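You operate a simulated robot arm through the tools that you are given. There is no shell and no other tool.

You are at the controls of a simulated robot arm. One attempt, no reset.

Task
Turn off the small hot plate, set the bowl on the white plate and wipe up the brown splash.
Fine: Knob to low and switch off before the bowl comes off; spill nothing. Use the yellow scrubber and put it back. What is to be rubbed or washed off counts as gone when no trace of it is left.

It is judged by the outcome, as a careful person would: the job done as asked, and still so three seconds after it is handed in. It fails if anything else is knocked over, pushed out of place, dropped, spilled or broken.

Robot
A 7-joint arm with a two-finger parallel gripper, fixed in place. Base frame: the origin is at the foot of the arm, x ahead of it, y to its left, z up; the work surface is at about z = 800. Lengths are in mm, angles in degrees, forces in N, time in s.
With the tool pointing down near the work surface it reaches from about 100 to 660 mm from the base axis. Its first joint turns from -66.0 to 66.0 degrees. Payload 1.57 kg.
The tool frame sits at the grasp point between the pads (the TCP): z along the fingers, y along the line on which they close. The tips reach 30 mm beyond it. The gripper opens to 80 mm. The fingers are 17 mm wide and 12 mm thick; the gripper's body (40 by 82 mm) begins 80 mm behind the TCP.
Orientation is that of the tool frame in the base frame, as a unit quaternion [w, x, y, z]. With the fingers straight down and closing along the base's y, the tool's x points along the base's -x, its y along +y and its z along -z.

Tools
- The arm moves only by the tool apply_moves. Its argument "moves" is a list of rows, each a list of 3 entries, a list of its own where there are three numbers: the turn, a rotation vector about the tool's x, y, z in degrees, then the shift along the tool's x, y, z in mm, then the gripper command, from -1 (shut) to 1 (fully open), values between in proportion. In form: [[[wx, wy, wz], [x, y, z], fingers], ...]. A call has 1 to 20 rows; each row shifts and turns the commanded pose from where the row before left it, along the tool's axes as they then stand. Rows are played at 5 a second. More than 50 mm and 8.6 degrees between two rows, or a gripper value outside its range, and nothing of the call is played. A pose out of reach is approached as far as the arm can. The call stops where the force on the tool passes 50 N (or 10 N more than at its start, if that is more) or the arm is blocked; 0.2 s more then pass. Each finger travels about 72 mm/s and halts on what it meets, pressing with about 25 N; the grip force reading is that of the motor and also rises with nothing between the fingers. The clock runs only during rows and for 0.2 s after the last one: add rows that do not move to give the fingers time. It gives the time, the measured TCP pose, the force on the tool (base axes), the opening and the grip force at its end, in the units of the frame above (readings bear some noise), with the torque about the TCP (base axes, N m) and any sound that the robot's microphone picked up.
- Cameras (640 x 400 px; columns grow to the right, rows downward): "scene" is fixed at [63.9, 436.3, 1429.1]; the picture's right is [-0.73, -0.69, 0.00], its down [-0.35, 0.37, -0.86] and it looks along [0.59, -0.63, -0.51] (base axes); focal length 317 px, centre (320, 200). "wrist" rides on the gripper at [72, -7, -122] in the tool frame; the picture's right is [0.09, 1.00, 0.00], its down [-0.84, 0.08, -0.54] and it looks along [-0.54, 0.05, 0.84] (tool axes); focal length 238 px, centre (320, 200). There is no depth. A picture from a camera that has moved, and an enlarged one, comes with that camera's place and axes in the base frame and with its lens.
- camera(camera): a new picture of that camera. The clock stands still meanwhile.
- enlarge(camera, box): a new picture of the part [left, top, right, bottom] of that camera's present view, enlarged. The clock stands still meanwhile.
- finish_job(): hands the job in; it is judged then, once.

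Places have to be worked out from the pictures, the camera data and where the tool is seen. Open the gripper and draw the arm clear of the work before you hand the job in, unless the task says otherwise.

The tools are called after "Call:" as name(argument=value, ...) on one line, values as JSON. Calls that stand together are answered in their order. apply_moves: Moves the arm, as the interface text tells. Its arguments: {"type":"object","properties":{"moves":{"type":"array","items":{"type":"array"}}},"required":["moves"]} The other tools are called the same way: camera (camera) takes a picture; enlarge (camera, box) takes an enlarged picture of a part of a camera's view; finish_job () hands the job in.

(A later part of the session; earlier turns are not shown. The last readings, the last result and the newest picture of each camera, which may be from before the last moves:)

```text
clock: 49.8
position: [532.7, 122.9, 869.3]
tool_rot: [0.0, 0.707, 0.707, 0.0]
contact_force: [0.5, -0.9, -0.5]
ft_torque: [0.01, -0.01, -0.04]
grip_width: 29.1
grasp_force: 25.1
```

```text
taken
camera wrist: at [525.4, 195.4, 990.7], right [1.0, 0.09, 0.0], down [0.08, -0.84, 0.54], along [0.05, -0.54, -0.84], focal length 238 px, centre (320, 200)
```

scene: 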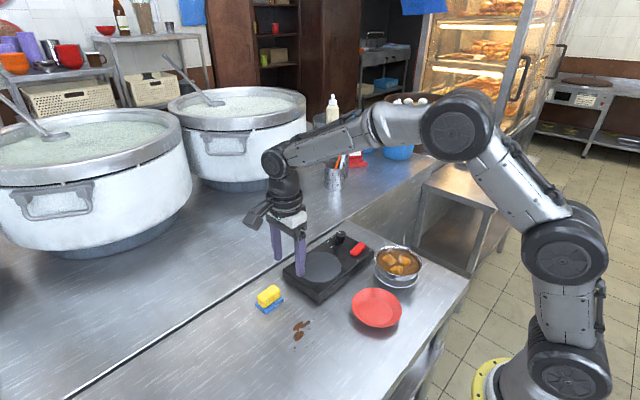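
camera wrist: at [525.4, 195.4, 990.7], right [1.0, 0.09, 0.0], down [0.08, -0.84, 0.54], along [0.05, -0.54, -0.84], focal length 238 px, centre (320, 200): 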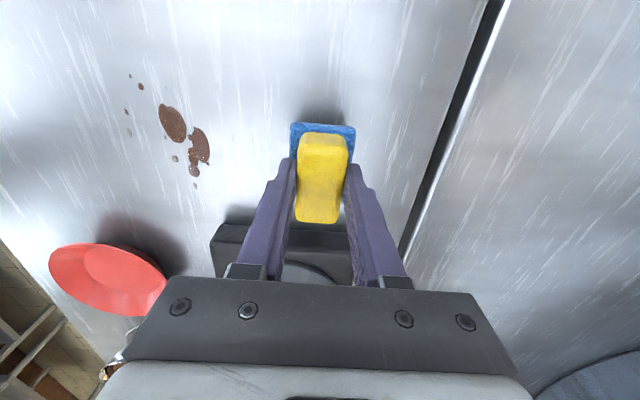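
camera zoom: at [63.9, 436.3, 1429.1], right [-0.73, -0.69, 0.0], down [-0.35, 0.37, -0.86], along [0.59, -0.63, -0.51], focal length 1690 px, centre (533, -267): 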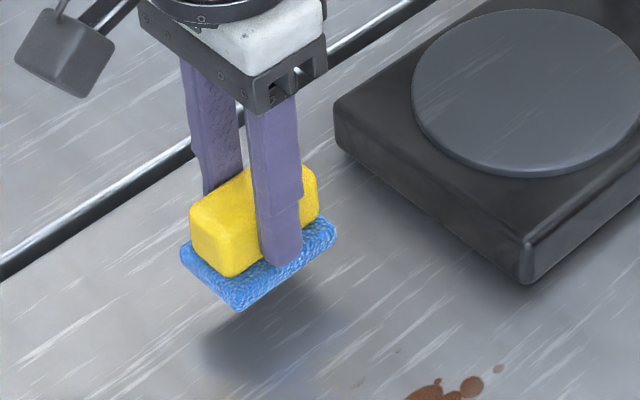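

The blue pad is bonded to the yellow block, so it's one scrubber. I'll carry it to the corner of the splash area at about (455, 97) and lower toward the surface.

Call:
apply_moves(moves=[[[0, 0, 0], [-13, -39, 0], -1], [[0, 0, 0], [-13, -39, 0], -1], [[0, 0, 0], [0, 0, 12], -1], [[0, 0, 0], [0, 0, 8], -1], [[0, 0, 0], [0, 0, 2], -1], [[0, 0, 0], [0, 0, 0], -1]])

Call:
enlarge(camera="scene", box=[240, 255, 360, 345])

```text
clock: 51.2
position: [454.7, 97.1, 848.3]
tool_rot: [0.0, 0.707, 0.707, 0.001]
contact_force: [-0.5, 0.1, -1.2]
ft_torque: [-0.04, 0.01, 0.02]
grip_width: 29.3
grasp_force: 24.4
```

```text
4.44 times, centred on (300, 300) of scene
camera zoom: at [63.9, 436.3, 1429.1], right [-0.73, -0.69, 0.0], down [-0.35, 0.37, -0.86], along [0.59, -0.63, -0.51], focal length 1408 px, centre (409, -244)
```

zoom: 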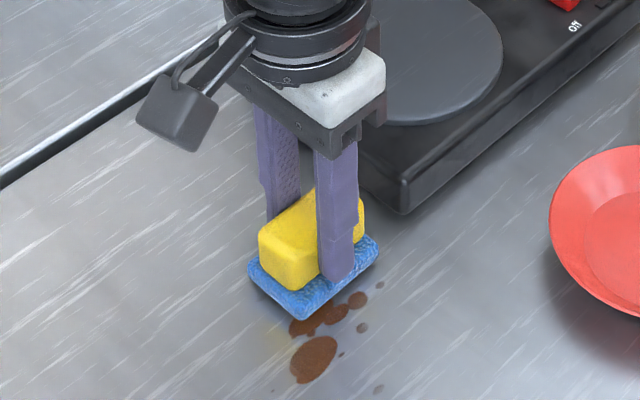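

Call:
apply_moves(moves=[[[0, 0, 0], [0, 0, 2], -1], [[0, 0, 0], [0, 0, 1.2], -1], [[0, 0, 0], [0, 0, 0], -1]])

```text
clock: 52.0
position: [455.1, 96.2, 845.7]
tool_rot: [0.001, 0.707, 0.707, 0.0]
contact_force: [0.7, 0.3, -0.2]
ft_torque: [0.01, 0.02, -0.01]
grip_width: 29.2
grasp_force: 24.8
```

Call:
apply_moves(moves=[[[0, 0, 0], [0, 0, 1], -1], [[0, 0, 0], [0, 0, 0.7], -1], [[0, 0, 0], [0, 0, 0], -1]])

```text
clock: 52.8
position: [457.0, 96.0, 844.6]
tool_rot: [0.0, 0.708, 0.706, 0.001]
contact_force: [-1.2, -0.7, 4.6]
ft_torque: [-0.05, 0.09, -0.02]
grip_width: 29.0
grasp_force: 25.0
```

Contact at 4.6 N. I'll press slightly more and stroke along −x across the lower band.

Call:
apply_moves(moves=[[[0, 0, 0], [0, 0, 0.5], -1], [[0, 0, 0], [0, -10, 0], -1], [[0, 0, 0], [0, -12, 0], -1], [[0, 0, 0], [0, -12, 0], -1], [[0, 0, 0], [0, -12, 0], -1], [[0, 0, 0], [0, -12, 0], -1], [[0, 0, 0], [0, -12, 0], -1], [[0, 0, 0], [0, 0, 0], -1]])

Call:
enlarge(camera="scene", box=[240, 255, 360, 345])

Call:
camera(camera="wrist")

```text
clock: 54.6
position: [385.7, 97.4, 843.7]
tool_rot: [0.0, 0.707, 0.707, 0.002]
contact_force: [6.6, -1.9, 19.6]
ft_torque: [-0.12, -0.08, 0.0]
grip_width: 29.2
grasp_force: 25.2
```

```text
4.44 times, centred on (300, 300) of scene
camera zoom: at [63.8, 436.2, 1429.1], right [-0.73, -0.69, 0.0], down [-0.35, 0.37, -0.86], along [0.59, -0.63, -0.51], focal length 1408 px, centre (409, -244)
```

zoom: 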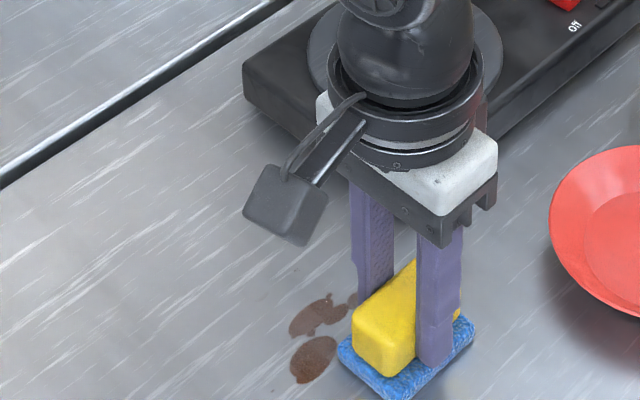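

```text
taken
camera wrist: at [376.4, 169.0, 965.1], right [1.0, 0.09, 0.0], down [0.07, -0.84, 0.54], along [0.05, -0.54, -0.84], focal length 238 px, centre (320, 200)
```

wrist: 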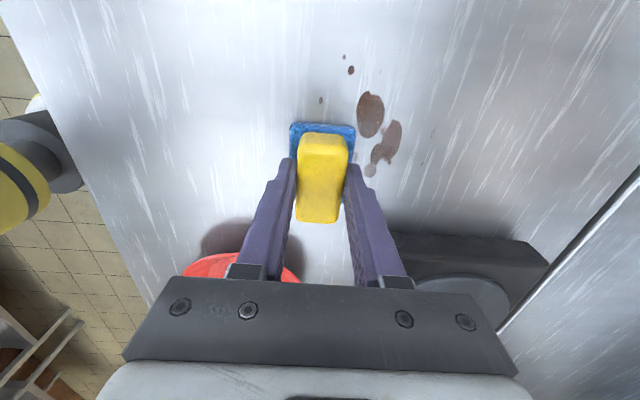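

The rubbed spots are fading, so several passes will be needed. I'll shift to the middle band and stroke back and forth there.

Call:
apply_moves(moves=[[[0, 0, 0], [12, 0, -0.3], -1], [[0, 0, 0], [12, 0, 0], -1], [[0, 0, 0], [0, 12, 0], -1], [[0, 0, 0], [0, 12, 0], -1], [[0, 0, 0], [0, 12, 0], -1], [[0, 0, 0], [0, 12, 0], -1], [[0, 0, 0], [0, 12, 0], -1], [[0, 0, 0], [0, 12, 0], -1], [[0, 0, 0], [14, 0, 0], -1], [[0, 0, 0], [14, 0, 0], -1], [[0, 0, 0], [0, -12, 0], -1], [[0, 0, 0], [0, -12, 0], -1], [[0, 0, 0], [0, -12, 0], -1], [[0, 0, 0], [0, -12, 0], -1], [[0, 0, 0], [0, -12, 0], -1], [[0, 0, 0], [0, -12, 0], -1], [[0, 0, 0], [0, 0, 0], -1]])

Call:
enlarge(camera="scene", box=[240, 265, 360, 355])

Call:
camera(camera="wrist")

```text
clock: 58.2
position: [385.1, 147.3, 844.6]
tool_rot: [0.0, 0.707, 0.707, 0.0]
contact_force: [-0.5, 0.2, -1.5]
ft_torque: [0.0, 0.0, -0.02]
grip_width: 29.0
grasp_force: 24.9
```

```text
4.44 times, centred on (300, 310) of scene
camera zoom: at [63.9, 436.3, 1429.1], right [-0.73, -0.69, 0.0], down [-0.35, 0.37, -0.86], along [0.59, -0.63, -0.51], focal length 1408 px, centre (409, -289)
```

zoom: 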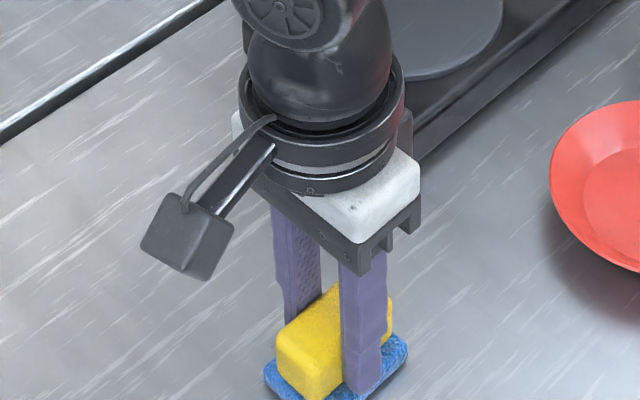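

```text
taken
camera wrist: at [376.1, 220.7, 965.1], right [1.0, 0.09, 0.0], down [0.08, -0.84, 0.54], along [0.05, -0.54, -0.84], focal length 238 px, centre (320, 200)
```

wrist: 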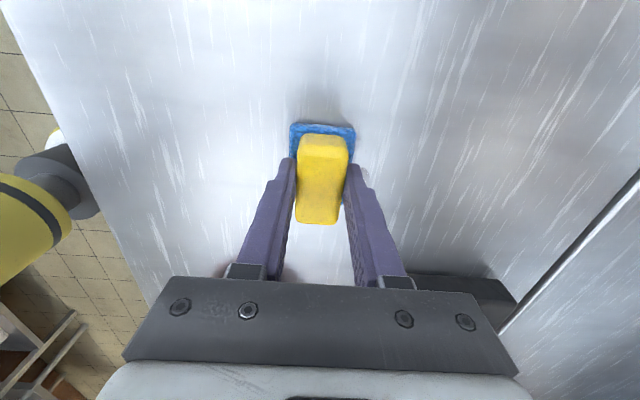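

The brown looks gone in the swept area, though contact was lost at the end. I'll lift off and inspect closely for remaining traces.

Call:
apply_moves(moves=[[[0, 0, 0], [0, 0, -20], -1], [[0, 0, 0], [30, -20, -20], -1], [[0, 0, 0], [35, 0, -20], -1], [[0, 0, 0], [0, 0, 0], -1]])

Call:
camera(camera="wrist")

Call:
enlarge(camera="scene", box=[265, 300, 335, 360])

```text
clock: 59.2
position: [367.5, 215.5, 903.7]
tool_rot: [0.0, 0.707, 0.707, 0.0]
contact_force: [-0.6, 0.6, -0.6]
ft_torque: [-0.04, -0.02, 0.0]
grip_width: 29.0
grasp_force: 24.8
```

```text
taken
camera wrist: at [358.9, 287.6, 1024.6], right [1.0, 0.09, 0.0], down [0.08, -0.84, 0.54], along [0.05, -0.54, -0.84], focal length 238 px, centre (320, 200)
```

wrist: 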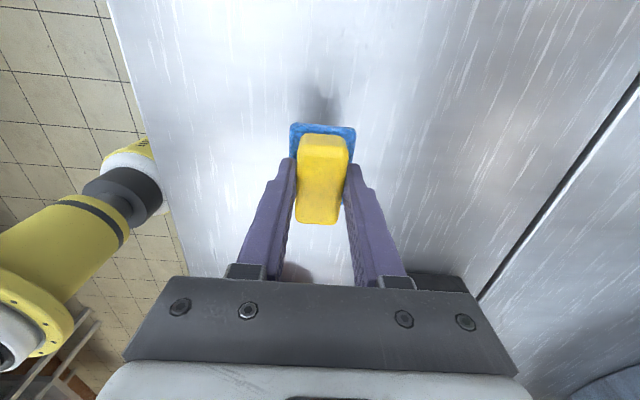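

```text
6.67 times, centred on (300, 330) of scene
camera zoom: at [63.8, 436.3, 1429.1], right [-0.73, -0.69, 0.0], down [-0.35, 0.37, -0.86], along [0.59, -0.63, -0.51], focal length 2112 px, centre (453, -667)
```

zoom: 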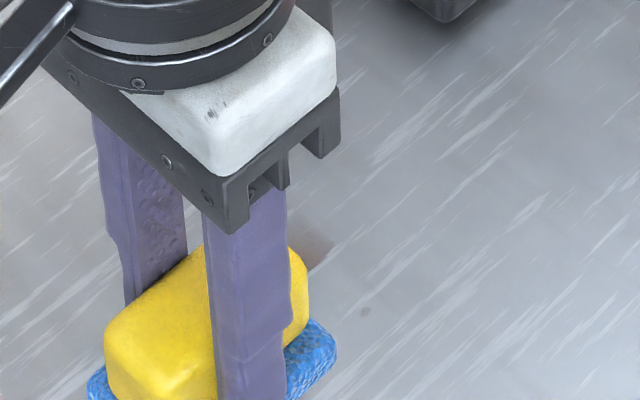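

There may be faint residue behind the gripper; I'll move the arm aside toward +x to give both cameras a clear view.

Call:
apply_moves(moves=[[[0, 0, 0], [-23, 33, -11], -1], [[0, 0, 0], [-23, 33, -11], -1], [[0, 0, 0], [-23, 33, -11], -1], [[0, 0, 0], [-23, 33, -11], -1], [[0, 0, 0], [0, 0, 0], -1]])

Call:
camera(camera="wrist")

Call:
enlarge(camera="scene", box=[260, 295, 340, 355])

Call:
enlarge(camera="wrist", box=[170, 30, 310, 170])

```text
clock: 60.4
position: [498.1, 120.4, 946.1]
tool_rot: [0.001, 0.707, 0.707, 0.0]
contact_force: [0.6, 0.4, 0.3]
ft_torque: [0.01, -0.01, 0.0]
grip_width: 29.0
grasp_force: 25.0
```

```text
taken
camera wrist: at [490.0, 194.1, 1067.8], right [1.0, 0.09, 0.0], down [0.08, -0.84, 0.54], along [0.05, -0.54, -0.84], focal length 238 px, centre (320, 200)
```

wrist: 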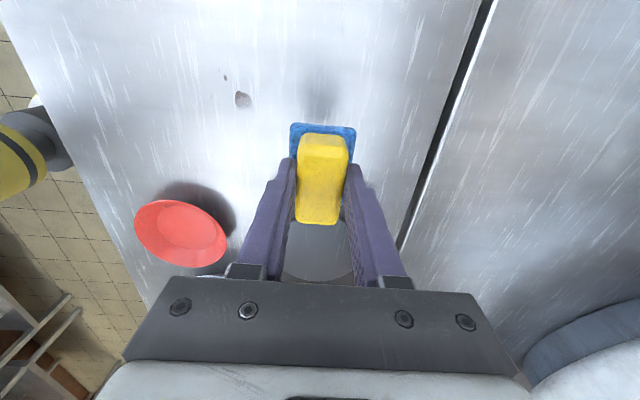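

```text
6.67 times, centred on (300, 325) of scene
camera zoom: at [63.9, 436.3, 1429.1], right [-0.73, -0.69, 0.0], down [-0.35, 0.37, -0.86], along [0.59, -0.63, -0.51], focal length 2112 px, centre (453, -633)
```

zoom: 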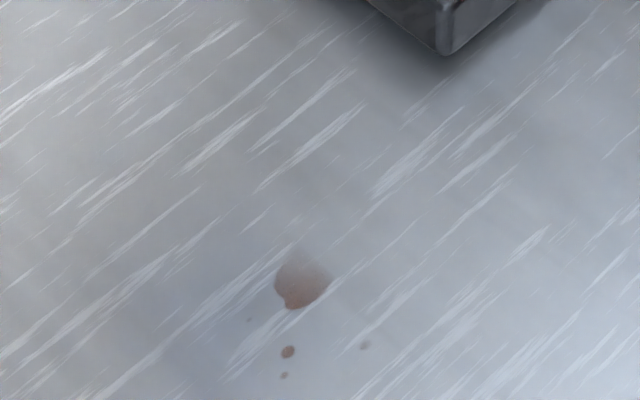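

```text
2.86 times, centred on (240, 100) of wrist
camera zoom: at [490.0, 194.1, 1067.8], right [1.0, 0.09, 0.0], down [0.08, -0.84, 0.54], along [0.05, -0.54, -0.84], focal length 681 px, centre (549, 486)
```

zoom: 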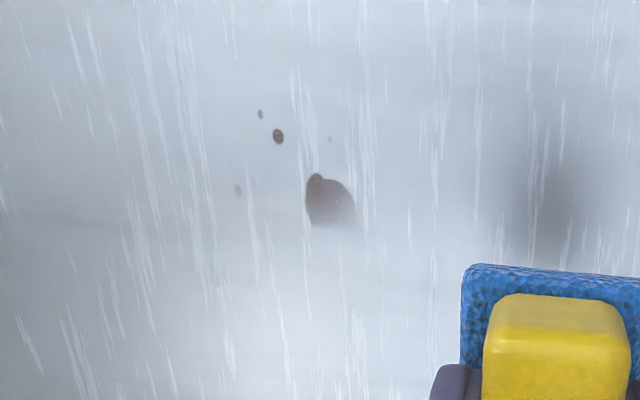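

Almost all gone: only part of one blob at (413, 138) and drops around (380–415, 140–166) remain. I'll go back to y≈150 and press properly there.

Call:
apply_moves(moves=[[[0, 0, 0], [10, -20, 25], -1], [[0, 0, 0], [10, -20, 25], -1], [[0, 0, 0], [10, -20, 25], -1], [[0, 0, 0], [0, 0, 20], -1], [[0, 0, 0], [0, 0, 3], -1], [[0, 0, 0], [0, 0, 0], -1]])

```text
clock: 61.8
position: [437.1, 151.4, 849.3]
tool_rot: [0.0, 0.707, 0.707, -0.001]
contact_force: [0.2, -0.5, 0.1]
ft_torque: [0.0, -0.02, 0.01]
grip_width: 29.2
grasp_force: 24.9
```

Call:
apply_moves(moves=[[[0, 0, 0], [0, 0, 2], -1], [[0, 0, 0], [0, 0, 1.5], -1], [[0, 0, 0], [0, 0, 1], -1], [[0, 0, 0], [0, 0, 0], -1]])

```text
clock: 62.8
position: [436.4, 150.0, 845.3]
tool_rot: [0.0, 0.707, 0.707, 0.0]
contact_force: [-0.7, 0.6, -0.7]
ft_torque: [-0.01, 0.03, -0.01]
grip_width: 28.9
grasp_force: 25.5
```

Call:
apply_moves(moves=[[[0, 0, 0], [0, 0, 1], -1], [[0, 0, 0], [0, 0, 0.8], -1], [[0, 0, 0], [0, 0, 0], -1]])

```text
clock: 63.6
position: [437.5, 151.6, 842.5]
tool_rot: [0.001, 0.707, 0.707, 0.0]
contact_force: [0.7, -0.7, 2.7]
ft_torque: [-0.04, 0.03, 0.01]
grip_width: 29.0
grasp_force: 24.8
```

Light contact (2.7 N). I'll press ~1 mm more and stroke back and forth over x 437→373 at this band.

Call:
apply_moves(moves=[[[0, 0, 0], [0, 0, 0.8], -1], [[0, 0, 0], [0, -11, 0], -1], [[0, 0, 0], [0, -11, 0], -1], [[0, 0, 0], [0, -11, 0], -1], [[0, 0, 0], [0, -11, 0], -1], [[0, 0, 0], [0, -11, 0], -1], [[0, 0, 0], [0, -9, 0], -1], [[0, 0, 0], [0, 0, 0], -1]])

```text
clock: 65.4
position: [372.1, 151.2, 843.8]
tool_rot: [0.001, 0.707, 0.707, 0.002]
contact_force: [4.5, -0.1, 14.9]
ft_torque: [-0.14, -0.01, 0.05]
grip_width: 29.2
grasp_force: 25.5
```

Good pressure (15 N). I'll do two more passes with small y offsets across the whole remaining region.

Call:
apply_moves(moves=[[[0, 0, 0], [5, 11, 0.2], -1], [[0, 0, 0], [0, 11, 0], -1], [[0, 0, 0], [0, 11, 0], -1], [[0, 0, 0], [0, 11, 0], -1], [[0, 0, 0], [0, 11, 0], -1], [[0, 0, 0], [0, 11, 0], -1], [[0, 0, 0], [-12, 0, 0], -1], [[0, 0, 0], [-8, -11, 0], -1], [[0, 0, 0], [0, -11, 0], -1], [[0, 0, 0], [0, -11, 0], -1], [[0, 0, 0], [0, -11, 0], -1], [[0, 0, 0], [0, -11, 0], -1], [[0, 0, 0], [0, -9, 0], -1], [[0, 0, 0], [0, 0, 0], -1]])

```text
clock: 68.4
position: [373.9, 136.2, 841.1]
tool_rot: [0.001, 0.707, 0.707, 0.0]
contact_force: [2.7, -0.2, 8.0]
ft_torque: [-0.12, 0.0, 0.04]
grip_width: 29.4
grasp_force: 24.9
```

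Now I'll lift, move aside and inspect again.

Call:
apply_moves(moves=[[[0, 0, 0], [0, 0, -20], -1], [[0, 0, 0], [-4, 30, -30], -1], [[0, 0, 0], [-4, 32, -30], -1], [[0, 0, 0], [-4, 32, -20], -1], [[0, 0, 0], [-4, 30, 0], -1], [[0, 0, 0], [0, 0, 0], -1]])

Call:
camera(camera="wrist")

Call:
enlarge(camera="scene", box=[260, 295, 340, 355])

Call:
enlarge(camera="wrist", box=[170, 30, 310, 170])

```text
clock: 69.8
position: [501.6, 119.8, 944.9]
tool_rot: [0.0, 0.707, 0.708, -0.001]
contact_force: [0.5, -1.2, -1.2]
ft_torque: [0.02, 0.01, -0.02]
grip_width: 29.1
grasp_force: 25.4
```

```text
taken
camera wrist: at [493.3, 192.3, 1065.4], right [1.0, 0.09, 0.0], down [0.08, -0.84, 0.54], along [0.05, -0.54, -0.84], focal length 238 px, centre (320, 200)
```

wrist: 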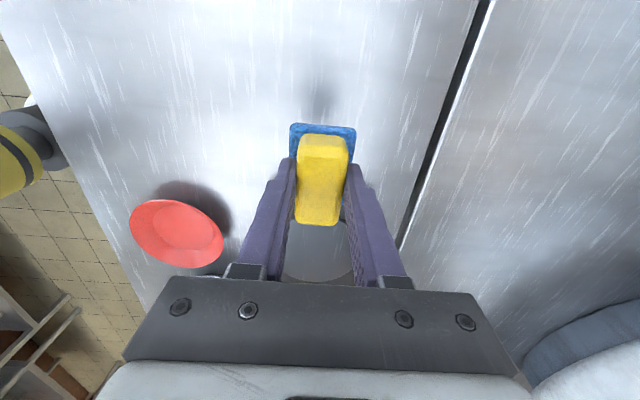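

```text
6.67 times, centred on (300, 325) of scene
camera zoom: at [63.9, 436.3, 1429.1], right [-0.73, -0.69, 0.0], down [-0.35, 0.37, -0.86], along [0.59, -0.63, -0.51], focal length 2112 px, centre (453, -633)
```

zoom: 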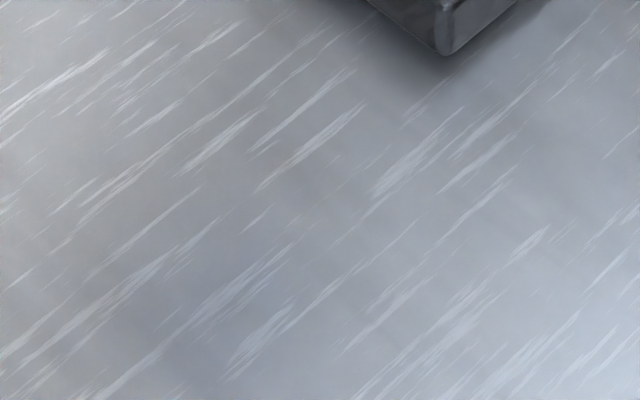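

```text
2.86 times, centred on (240, 100) of wrist
camera zoom: at [493.3, 192.3, 1065.4], right [1.0, 0.09, 0.0], down [0.08, -0.84, 0.54], along [0.05, -0.54, -0.84], focal length 681 px, centre (549, 486)
```

zoom: 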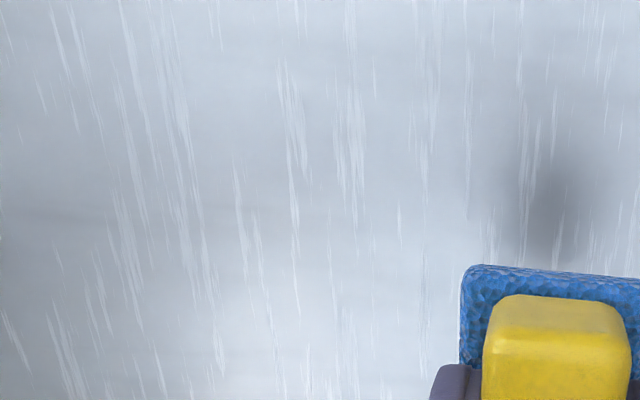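

It looks clean; I'll check at higher magnification all around, including the outlying specks seen earlier.

Call:
enlarge(camera="scene", box=[275, 305, 315, 335])

Call:
enlarge(camera="scene", box=[275, 330, 315, 360])

Call:
enlarge(camera="scene", box=[305, 305, 345, 335])

Call:
enlarge(camera="wrist", box=[190, 40, 260, 110])

Call:
enlarge(camera="wrist", box=[230, 80, 300, 150])

Call:
enlarge(camera="wrist", box=[130, 20, 220, 110])

```text
13.33 times, centred on (295, 320) of scene
camera zoom: at [63.9, 436.3, 1429.1], right [-0.73, -0.69, 0.0], down [-0.35, 0.37, -0.86], along [0.59, -0.63, -0.51], focal length 4224 px, centre (653, -1400)
```

zoom: 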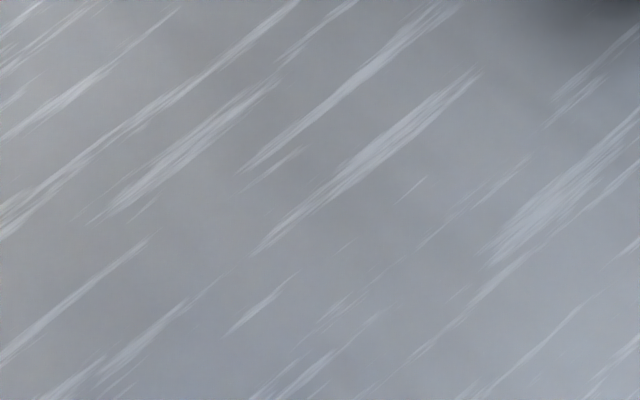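

```text
13.33 times, centred on (295, 345) of scene
camera zoom: at [63.9, 436.3, 1429.1], right [-0.73, -0.69, 0.0], down [-0.35, 0.37, -0.86], along [0.59, -0.63, -0.51], focal length 4224 px, centre (653, -1733)
```

zoom: 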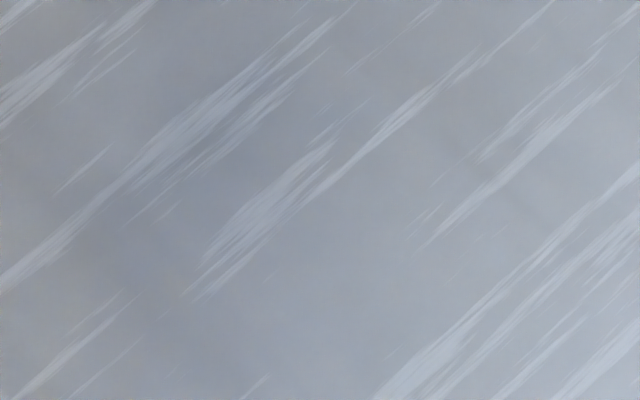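

```text
13.33 times, centred on (325, 320) of scene
camera zoom: at [63.9, 436.3, 1429.1], right [-0.73, -0.69, 0.0], down [-0.35, 0.37, -0.86], along [0.59, -0.63, -0.51], focal length 4224 px, centre (253, -1400)
```

zoom: 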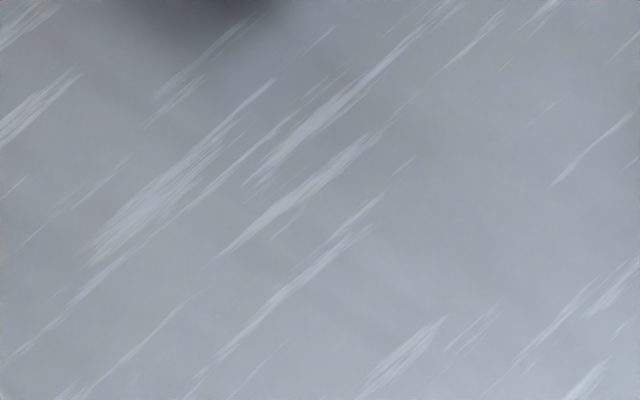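

```text
5.71 times, centred on (225, 75) of wrist
camera zoom: at [493.3, 192.3, 1065.4], right [1.0, 0.09, 0.0], down [0.08, -0.84, 0.54], along [0.05, -0.54, -0.84], focal length 1362 px, centre (863, 914)
```

zoom: 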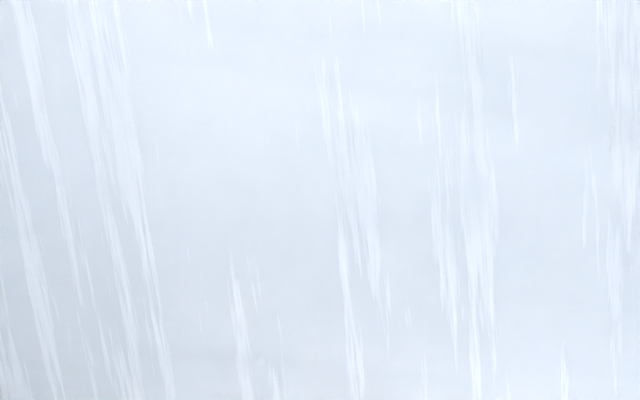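

```text
5.71 times, centred on (265, 115) of wrist
camera zoom: at [493.3, 192.3, 1065.4], right [1.0, 0.09, 0.0], down [0.08, -0.84, 0.54], along [0.05, -0.54, -0.84], focal length 1362 px, centre (634, 686)
```

zoom: 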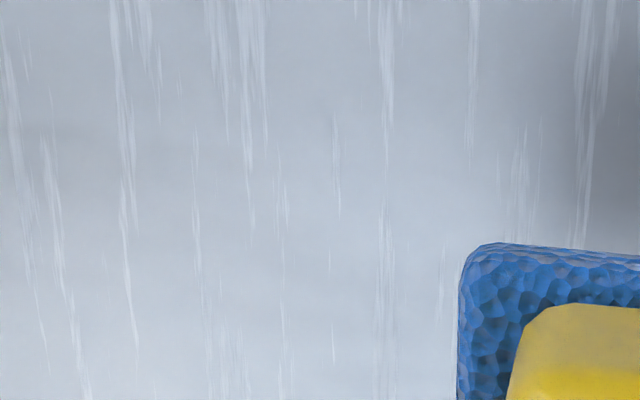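

```text
4.44 times, centred on (175, 65) of wrist
camera zoom: at [493.3, 192.3, 1065.4], right [1.0, 0.09, 0.0], down [0.08, -0.84, 0.54], along [0.05, -0.54, -0.84], focal length 1059 px, centre (964, 800)
```

zoom: 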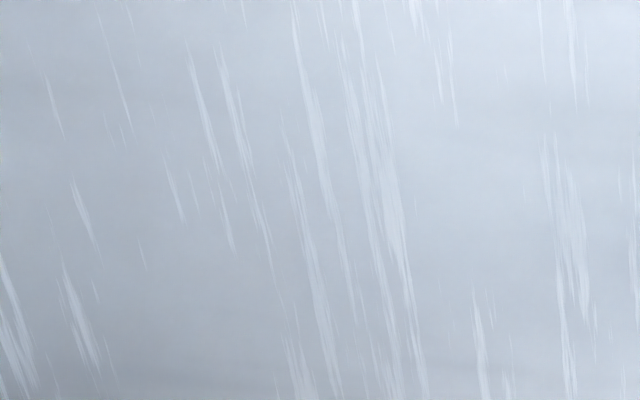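

No trace is visible anywhere. For safety I'll do one more light pass over the whole area, since the lower band was only rubbed once.

Call:
apply_moves(moves=[[[0, 0, 0], [-8, -15, 30], -1], [[0, 0, 0], [-8, -15, 30], -1], [[0, 0, 0], [-9, -15, 25], -1], [[0, 0, 0], [0, 0, 13], -1], [[0, 0, 0], [0, 0, 2], -1], [[0, 0, 0], [0, 0, 0], -1]])

```text
clock: 71.2
position: [452.4, 95.2, 842.0]
tool_rot: [0.0, 0.707, 0.707, -0.001]
contact_force: [0.0, 0.5, -0.1]
ft_torque: [0.0, -0.02, -0.01]
grip_width: 29.0
grasp_force: 24.5
```

Call:
apply_moves(moves=[[[0, 0, 0], [0, 0, 1], -1], [[0, 0, 0], [0, 0, 0.8], -1], [[0, 0, 0], [0, 0, 0], -1]])

```text
clock: 72.0
position: [453.0, 95.8, 842.7]
tool_rot: [0.001, 0.707, 0.707, 0.001]
contact_force: [-5.6, -3.7, 20.0]
ft_torque: [-0.18, 0.32, 0.0]
grip_width: 29.1
grasp_force: 24.7
```

Contact at 20 N; I'll ease slightly and make the passes.

Call:
apply_moves(moves=[[[0, 0, 0], [0, 0, -0.5], -1], [[0, 0, 0], [0, -12, 0], -1], [[0, 0, 0], [0, -12, 0], -1], [[0, 0, 0], [0, -12, 0], -1], [[0, 0, 0], [0, -12, 0], -1], [[0, 0, 0], [0, -12, 0], -1], [[0, 0, 0], [0, -12, 0], -1], [[0, 0, 0], [12, 0, 0], -1], [[0, 0, 0], [14, 0, 0], -1], [[0, 0, 0], [0, 12, 0], -1], [[0, 0, 0], [0, 12, 0], -1], [[0, 0, 0], [0, 12, 0], -1], [[0, 0, 0], [0, 12, 0], -1], [[0, 0, 0], [0, 12, 0], -1], [[0, 0, 0], [0, 12, 0], -1], [[0, 0, 0], [0, 0, 0], -1]])

```text
clock: 75.4
position: [452.2, 119.5, 842.3]
tool_rot: [0.0, 0.707, 0.707, 0.001]
contact_force: [-8.5, 1.9, 20.8]
ft_torque: [0.11, 0.24, 0.02]
grip_width: 29.1
grasp_force: 24.9
```

Call:
apply_moves(moves=[[[0, 0, 0], [14, 0, 0], -1], [[0, 0, 0], [14, 0, 0], -1], [[0, 0, 0], [0, -12, 0], -1], [[0, 0, 0], [0, -12, 0], -1], [[0, 0, 0], [0, -12, 0], -1], [[0, 0, 0], [0, -12, 0], -1], [[0, 0, 0], [0, -12, 0], -1], [[0, 0, 0], [0, -12, 0], -1], [[0, 0, 0], [0, 0, 0], -1]])

```text
clock: 77.4
position: [381.4, 148.0, 841.8]
tool_rot: [0.0, 0.707, 0.708, 0.002]
contact_force: [5.9, -0.7, 16.2]
ft_torque: [-0.01, -0.09, 0.04]
grip_width: 29.0
grasp_force: 24.6
```

Pass done with steady ~16–20 N. I'll lift off and carry the scrubber back above its home at (533.7, 120.3).

Call:
apply_moves(moves=[[[0, 0, 0], [0, 0, -20], -1], [[0, 0, 0], [-6.9, 38.1, -6], -1], [[0, 0, 0], [-6.9, 38.1, -6], -1], [[0, 0, 0], [-6.9, 38.1, -6], -1], [[0, 0, 0], [-7, 38.1, -5], -1], [[0, 0, 0], [0, 0, 0], -1]])

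Call:
enlarge(camera="scene", box=[240, 255, 360, 345])

Call:
camera(camera="wrist")

```text
clock: 78.8
position: [533.4, 122.3, 887.4]
tool_rot: [0.0, 0.707, 0.707, 0.0]
contact_force: [-0.6, -0.6, -0.7]
ft_torque: [0.0, 0.0, -0.02]
grip_width: 29.1
grasp_force: 24.6
```

```text
4.44 times, centred on (300, 300) of scene
camera zoom: at [63.9, 436.3, 1429.1], right [-0.73, -0.69, 0.0], down [-0.35, 0.37, -0.86], along [0.59, -0.63, -0.51], focal length 1408 px, centre (409, -244)
```

zoom: 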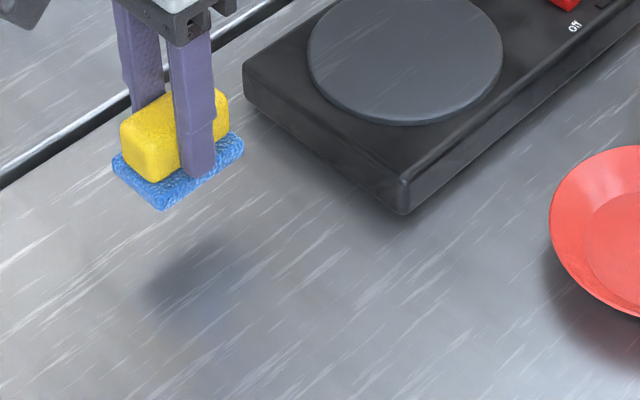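

```text
taken
camera wrist: at [524.8, 194.9, 1008.0], right [1.0, 0.09, 0.0], down [0.08, -0.84, 0.54], along [0.05, -0.54, -0.84], focal length 238 px, centre (320, 200)
```

wrist: 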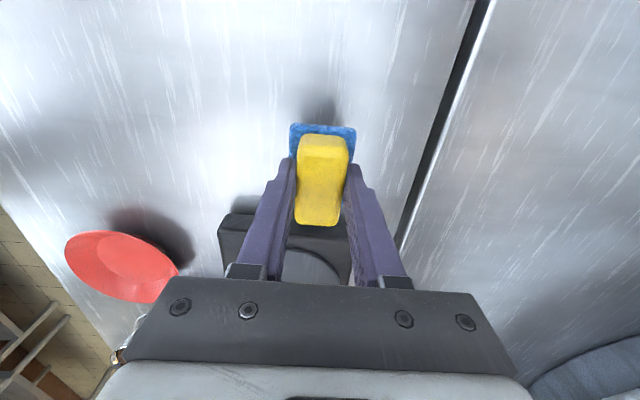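

Call:
enlarge(camera="wrist", box=[240, 100, 400, 220])

```text
3.33 times, centred on (320, 160) of wrist
camera zoom: at [524.8, 194.9, 1008.0], right [1.0, 0.09, 0.0], down [0.08, -0.84, 0.54], along [0.05, -0.54, -0.84], focal length 794 px, centre (320, 333)
```

zoom: 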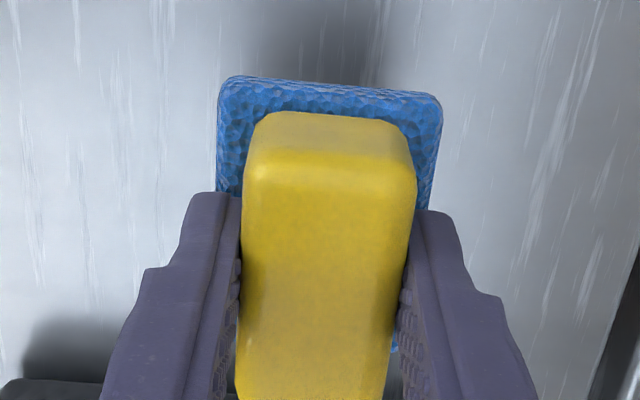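

The block sits in the grip just as at pickup. I'll correct by about (+0.7, −1.8) mm and lower toward the surface.

Call:
apply_moves(moves=[[[0, 0, 0], [-1.8, 0.7, 15], -1], [[0, 0, 0], [0, 0, 15], -1], [[0, 0, 0], [0, 0, 9], -1], [[0, 0, 0], [0, 0, 2], -1], [[0, 0, 0], [0, 0, 0], -1]])

```text
clock: 80.0
position: [534.7, 119.8, 843.2]
tool_rot: [0.0, 0.707, 0.707, 0.0]
contact_force: [0.5, -0.5, -0.4]
ft_torque: [0.02, 0.04, -0.02]
grip_width: 29.1
grasp_force: 25.1
```

Call:
apply_moves(moves=[[[0, 0, 0], [0, 0, 1], -1], [[0, 0, 0], [0, 0, 0], -1]])

Call:
enlarge(camera="scene", box=[230, 250, 330, 325])

```text
clock: 80.6
position: [535.0, 120.6, 841.9]
tool_rot: [0.0, 0.708, 0.707, 0.0]
contact_force: [-0.5, -0.4, -1.0]
ft_torque: [0.0, 0.01, 0.01]
grip_width: 29.0
grasp_force: 25.0
```

```text
5.33 times, centred on (280, 288) of scene
camera zoom: at [63.9, 436.3, 1429.1], right [-0.73, -0.69, 0.0], down [-0.35, 0.37, -0.86], along [0.59, -0.63, -0.51], focal length 1690 px, centre (533, -267)
```

zoom: 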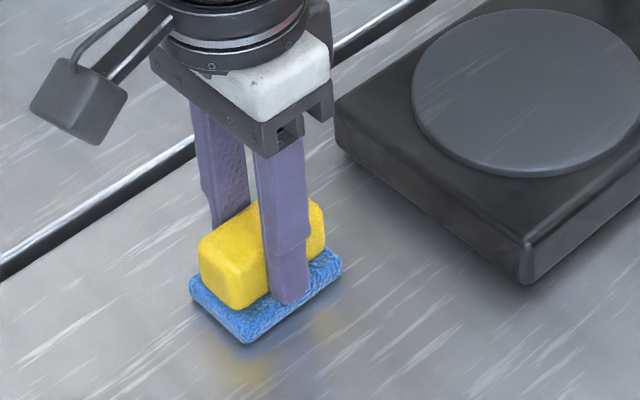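

It lines up with the original spot (within a pixel or two) and is just above the surface. I'll lower until I feel contact.

Call:
apply_moves(moves=[[[0, 0, 0], [0, 0, 0.8], -1], [[0, 0, 0], [0, 0, 0.7], -1], [[0, 0, 0], [0, 0, 0], -1]])

```text
clock: 81.4
position: [536.2, 118.9, 842.3]
tool_rot: [0.001, 0.708, 0.706, 0.0]
contact_force: [-3.0, 1.4, 7.6]
ft_torque: [0.08, 0.17, 0.03]
grip_width: 29.1
grasp_force: 25.4
```

The pad is on the surface (7.6 N). I'll release gently and lift away.

Call:
apply_moves(moves=[[[0, 0, 0], [0, 0, -0.4], -1], [[0, 0, 0], [0, 0, 0], -0.2], [[0, 0, 0], [0, 0, 0], 0.1], [[0, 0, 0], [0, 0, 0], 0.3], [[0, 0, 0], [0, 0, 0], 0.3], [[0, 0, 0], [0, 0, -20], 0.3], [[0, 0, 0], [0, 0, -35], 0.3], [[0, 0, 0], [0, 0, -45], 0.3], [[0, 0, 0], [0, 0, 0], 0.3]])

Call:
enlarge(camera="scene", box=[250, 278, 298, 318])

Call:
camera(camera="wrist")

Call:
camera(camera="scene")

```text
clock: 83.4
position: [531.5, 118.9, 941.1]
tool_rot: [0.001, 0.707, 0.707, 0.0]
contact_force: [1.2, 0.0, 0.3]
ft_torque: [0.01, 0.0, -0.01]
grip_width: 52.0
grasp_force: 0.0
```

```text
10.00 times, centred on (274, 298) of scene
camera zoom: at [63.8, 436.3, 1429.1], right [-0.73, -0.69, 0.0], down [-0.35, 0.37, -0.86], along [0.59, -0.63, -0.51], focal length 3168 px, centre (780, -780)
```

zoom: 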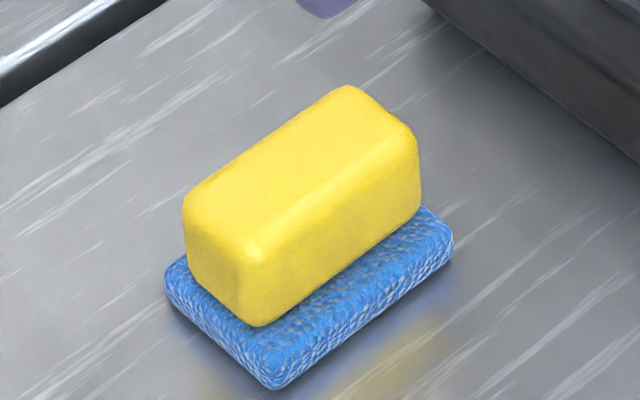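

```text
taken
camera wrist: at [525.3, 192.0, 1062.2], right [1.0, 0.09, 0.0], down [0.08, -0.84, 0.54], along [0.05, -0.54, -0.84], focal length 238 px, centre (320, 200)
```

wrist: 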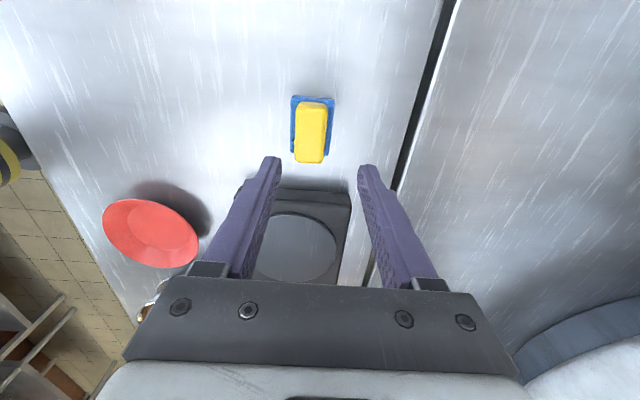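

```text
taken
```

scene: 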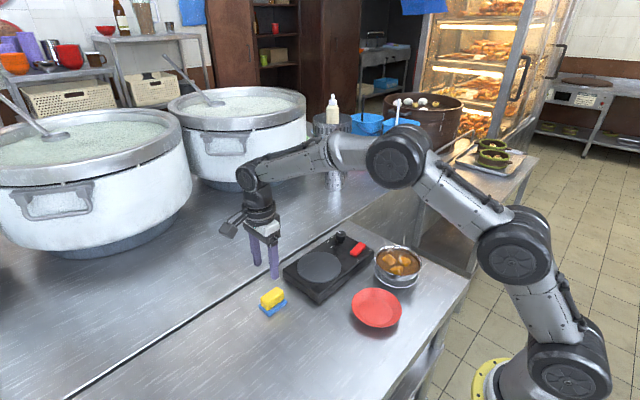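

The surface is clean, but on release the scrubber seems to have shifted about 12 mm toward −x compared with its original spot. I'll measure it precisely.

Call:
enlarge(camera="wrist", box=[265, 80, 365, 180])

Call:
enlarge(camera="scene", box=[240, 220, 440, 345])

```text
4.00 times, centred on (315, 130) of wrist
camera zoom: at [525.3, 192.0, 1062.2], right [1.0, 0.09, 0.0], down [0.08, -0.84, 0.54], along [0.05, -0.54, -0.84], focal length 953 px, centre (340, 480)
```

zoom: 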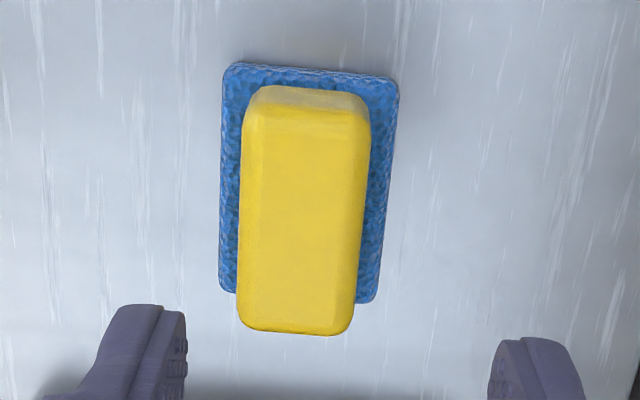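

```text
3.20 times, centred on (340, 282) of scene
camera zoom: at [63.8, 436.3, 1429.1], right [-0.73, -0.69, 0.0], down [-0.35, 0.37, -0.86], along [0.59, -0.63, -0.51], focal length 1014 px, centre (256, -64)
```

zoom: 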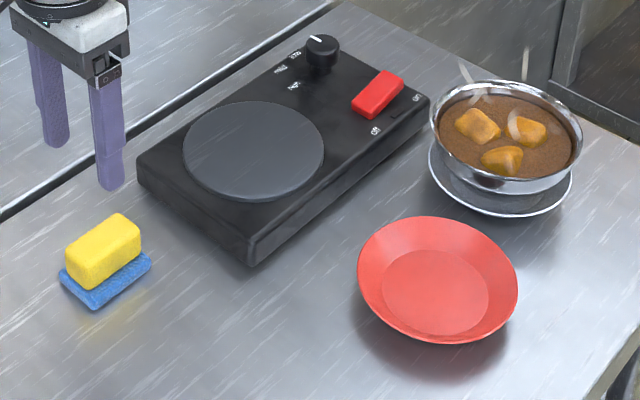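

The scrubber is now at about (522.3, 119.2), i.e. 11.5 mm short of its original (533.7, 120) — it followed one finger as they opened. I'll regrip it, shift it back and this time open only slightly before lifting off.

Call:
apply_moves(moves=[[[0, 0, 0], [-0.9, -9.8, 25], 0.3], [[0, 0, 0], [0, 0, 30], 0.3], [[0, 0, 0], [0, 0, 25], 0.3], [[0, 0, 0], [0, 0, 13], 0.3], [[0, 0, 0], [0, 0, 0], 0.3]])

Call:
enlarge(camera="wrist", box=[240, 100, 400, 220])

```text
clock: 84.6
position: [523.8, 120.0, 849.4]
tool_rot: [0.0, 0.708, 0.707, -0.001]
contact_force: [0.1, 0.9, 0.2]
ft_torque: [-0.01, 0.01, 0.01]
grip_width: 52.0
grasp_force: 0.1
```

```text
3.33 times, centred on (320, 160) of wrist
camera zoom: at [516.0, 192.0, 969.3], right [1.0, 0.09, 0.0], down [0.08, -0.84, 0.54], along [0.05, -0.54, -0.84], focal length 794 px, centre (320, 333)
```

zoom: 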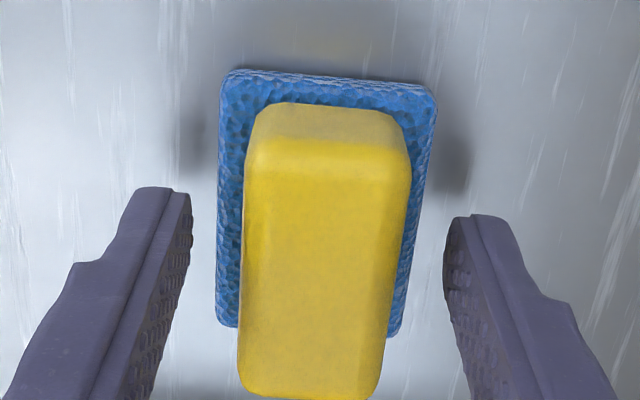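

Centred. I'll lower 4 mm, close, and check the load.

Call:
apply_moves(moves=[[[0, 0, 0], [0, 0, 3.5], 0.3], [[0, 0, 0], [0, 0, 0], 0.1], [[0, 0, 0], [0, 0, 0], -0.1], [[0, 0, 0], [0, 0, 0], -0.3], [[0, 0, 0], [0, 0, 0], -1], [[0, 0, 0], [0, 0, 0], -1]])

Call:
enlarge(camera="scene", box=[250, 278, 298, 318])

```text
clock: 86.0
position: [523.2, 118.5, 845.7]
tool_rot: [0.0, 0.707, 0.708, 0.001]
contact_force: [-0.4, -0.3, 0.4]
ft_torque: [-0.02, -0.03, -0.01]
grip_width: 29.0
grasp_force: 25.0
```

```text
10.00 times, centred on (274, 298) of scene
camera zoom: at [63.9, 436.3, 1429.1], right [-0.73, -0.69, 0.0], down [-0.35, 0.37, -0.86], along [0.59, -0.63, -0.51], focal length 3168 px, centre (780, -780)
```

zoom: 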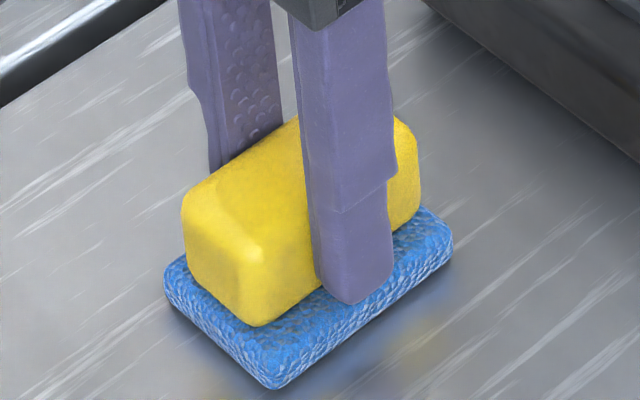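

Gripped without moving it. I'll lift 4 mm, shift +11.5 mm in x and compare with the original view.

Call:
apply_moves(moves=[[[0, 0, 0], [0, 0, -4], -1], [[0, 0, 0], [0.7, 6, 0], -1], [[0, 0, 0], [0, 5.5, 0], -1], [[0, 0, 0], [0, 0, 3], -1], [[0, 0, 0], [0, 0, 0], -1]])

Call:
enlarge(camera="scene", box=[250, 278, 298, 318])

```text
clock: 87.2
position: [536.8, 118.5, 846.7]
tool_rot: [0.0, 0.707, 0.707, 0.001]
contact_force: [-0.8, -0.2, -0.3]
ft_torque: [0.01, 0.02, -0.02]
grip_width: 28.8
grasp_force: 25.5
```

```text
10.00 times, centred on (274, 298) of scene
camera zoom: at [63.9, 436.3, 1429.1], right [-0.73, -0.69, 0.0], down [-0.35, 0.37, -0.86], along [0.59, -0.63, -0.51], focal length 3168 px, centre (780, -780)
```

zoom: 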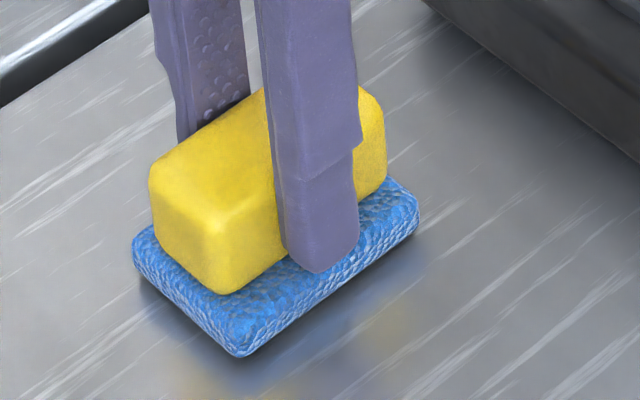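

It matches the original outline, just ~1–2 mm high. I'll lower to light contact.

Call:
apply_moves(moves=[[[0, 0, 0], [0, 0, 1], -1], [[0, 0, 0], [0, 0, 0.5], -1], [[0, 0, 0], [0, 0, 0], -1]])

```text
clock: 88.0
position: [536.0, 119.7, 845.1]
tool_rot: [-0.001, 0.708, 0.707, 0.0]
contact_force: [-1.5, -1.2, 4.0]
ft_torque: [-0.07, 0.11, -0.01]
grip_width: 29.2
grasp_force: 25.1
```

Light contact (4 N). I'll open by just ~2 mm and see whether the block stays put.

Call:
apply_moves(moves=[[[0, 0, 0], [0, 0, 0], -0.27], [[0, 0, 0], [0, 0, 0], -0.24], [[0, 0, 0], [0, 0, 0], -0.21], [[0, 0, 0], [0, 0, 0], -0.21]])

Call:
enlarge(camera="scene", box=[250, 278, 298, 318])

Call:
enlarge(camera="wrist", box=[240, 100, 400, 220])

```text
clock: 89.0
position: [537.0, 120.5, 844.6]
tool_rot: [-0.001, 0.707, 0.707, 0.0]
contact_force: [-0.6, 0.0, 1.2]
ft_torque: [-0.01, -0.01, 0.0]
grip_width: 31.3
grasp_force: 0.1
```

```text
10.00 times, centred on (274, 298) of scene
camera zoom: at [63.9, 436.3, 1429.1], right [-0.73, -0.69, 0.0], down [-0.35, 0.37, -0.86], along [0.59, -0.63, -0.51], focal length 3168 px, centre (780, -780)
```

zoom: 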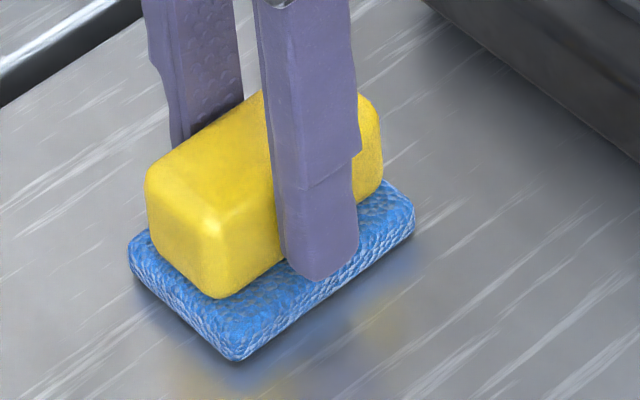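

```text
3.33 times, centred on (320, 160) of wrist
camera zoom: at [529.0, 192.0, 965.5], right [1.0, 0.09, 0.0], down [0.08, -0.84, 0.54], along [0.05, -0.54, -0.84], focal length 794 px, centre (320, 333)
```

zoom: 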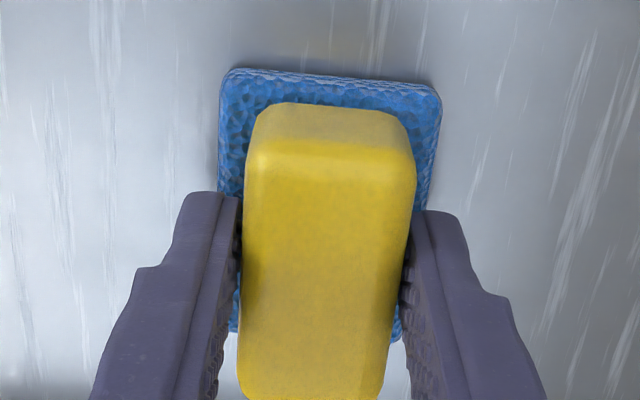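

The block stayed put (within ~1.5 mm of its original spot). I'll now lift straight up slowly without opening further.

Call:
apply_moves(moves=[[[0, 0, 0], [0, 0, -2], -0.21], [[0, 0, 0], [0, 0, -4], -0.21], [[0, 0, 0], [0, 0, 0], -0.21]])

Call:
enlarge(camera="scene", box=[250, 278, 298, 318])

```text
clock: 89.8
position: [537.0, 120.2, 851.0]
tool_rot: [0.001, 0.707, 0.707, 0.0]
contact_force: [-0.1, 0.1, 0.2]
ft_torque: [-0.02, 0.0, -0.04]
grip_width: 31.8
grasp_force: 0.1
```

```text
10.00 times, centred on (274, 298) of scene
camera zoom: at [63.9, 436.3, 1429.1], right [-0.73, -0.69, 0.0], down [-0.35, 0.37, -0.86], along [0.59, -0.63, -0.51], focal length 3168 px, centre (780, -780)
```

zoom: 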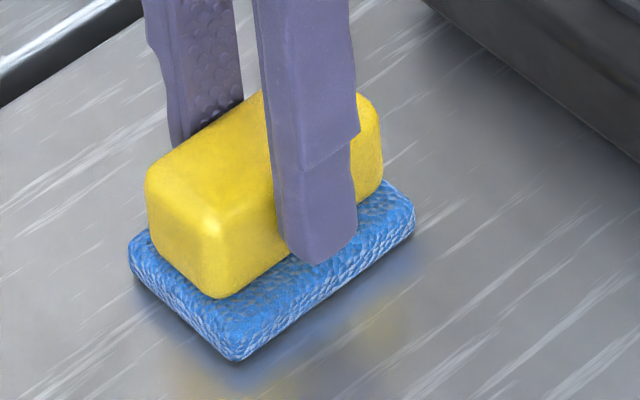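

The fingers rise freely and the scrubber stays on the counter. I'll continue up, open, and draw back.

Call:
apply_moves(moves=[[[0, 0, 0], [0, 0, -8], -0.21], [[0, 0, 0], [0, 0, -12], -0.21], [[0, 0, 0], [0, 0, -25], -0.21], [[0, 0, 0], [0, 0, -40], 0], [[0, 0, 0], [0, 0, -45], 0.5], [[0, 0, 0], [0, 0, -45], 1], [[0, 0, 0], [0, 0, -45], 1], [[0, 0, 0], [0, 0, 0], 1]])

Call:
enlarge(camera="scene", box=[250, 278, 298, 318])

Call:
enlarge(camera="scene", box=[240, 220, 440, 345])

Call:
camera(camera="wrist")

```text
clock: 91.6
position: [538.6, 121.4, 1070.5]
tool_rot: [0.001, 0.707, 0.707, 0.0]
contact_force: [0.1, -0.5, 0.8]
ft_torque: [0.0, -0.02, -0.01]
grip_width: 80.0
grasp_force: 0.0
```

```text
10.00 times, centred on (274, 298) of scene
camera zoom: at [63.8, 436.3, 1429.1], right [-0.73, -0.69, 0.0], down [-0.35, 0.37, -0.86], along [0.59, -0.63, -0.51], focal length 3168 px, centre (780, -780)
```

zoom: 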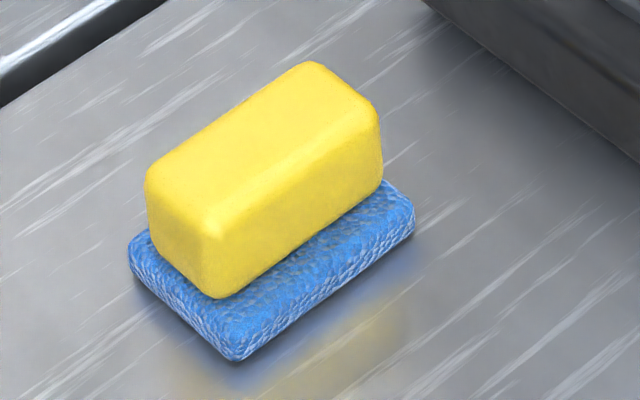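

```text
3.20 times, centred on (340, 282) of scene
camera zoom: at [63.8, 436.3, 1429.1], right [-0.73, -0.69, 0.0], down [-0.35, 0.37, -0.86], along [0.59, -0.63, -0.51], focal length 1014 px, centre (256, -64)
```

zoom: 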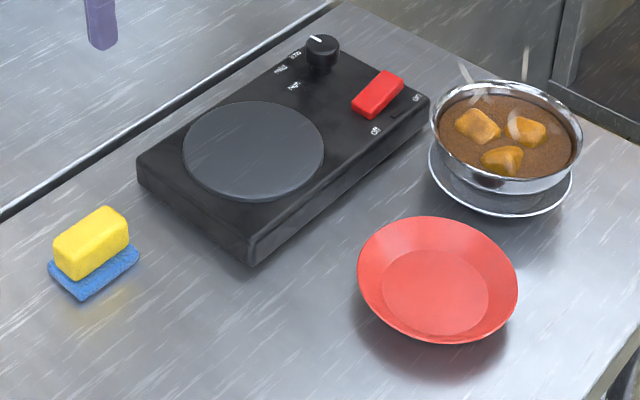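

```text
taken
camera wrist: at [530.4, 194.1, 1191.3], right [1.0, 0.09, 0.0], down [0.08, -0.84, 0.54], along [0.05, -0.54, -0.84], focal length 238 px, centre (320, 200)
```

wrist: 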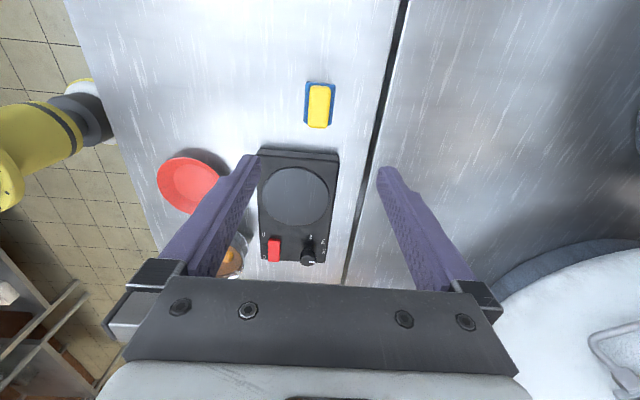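

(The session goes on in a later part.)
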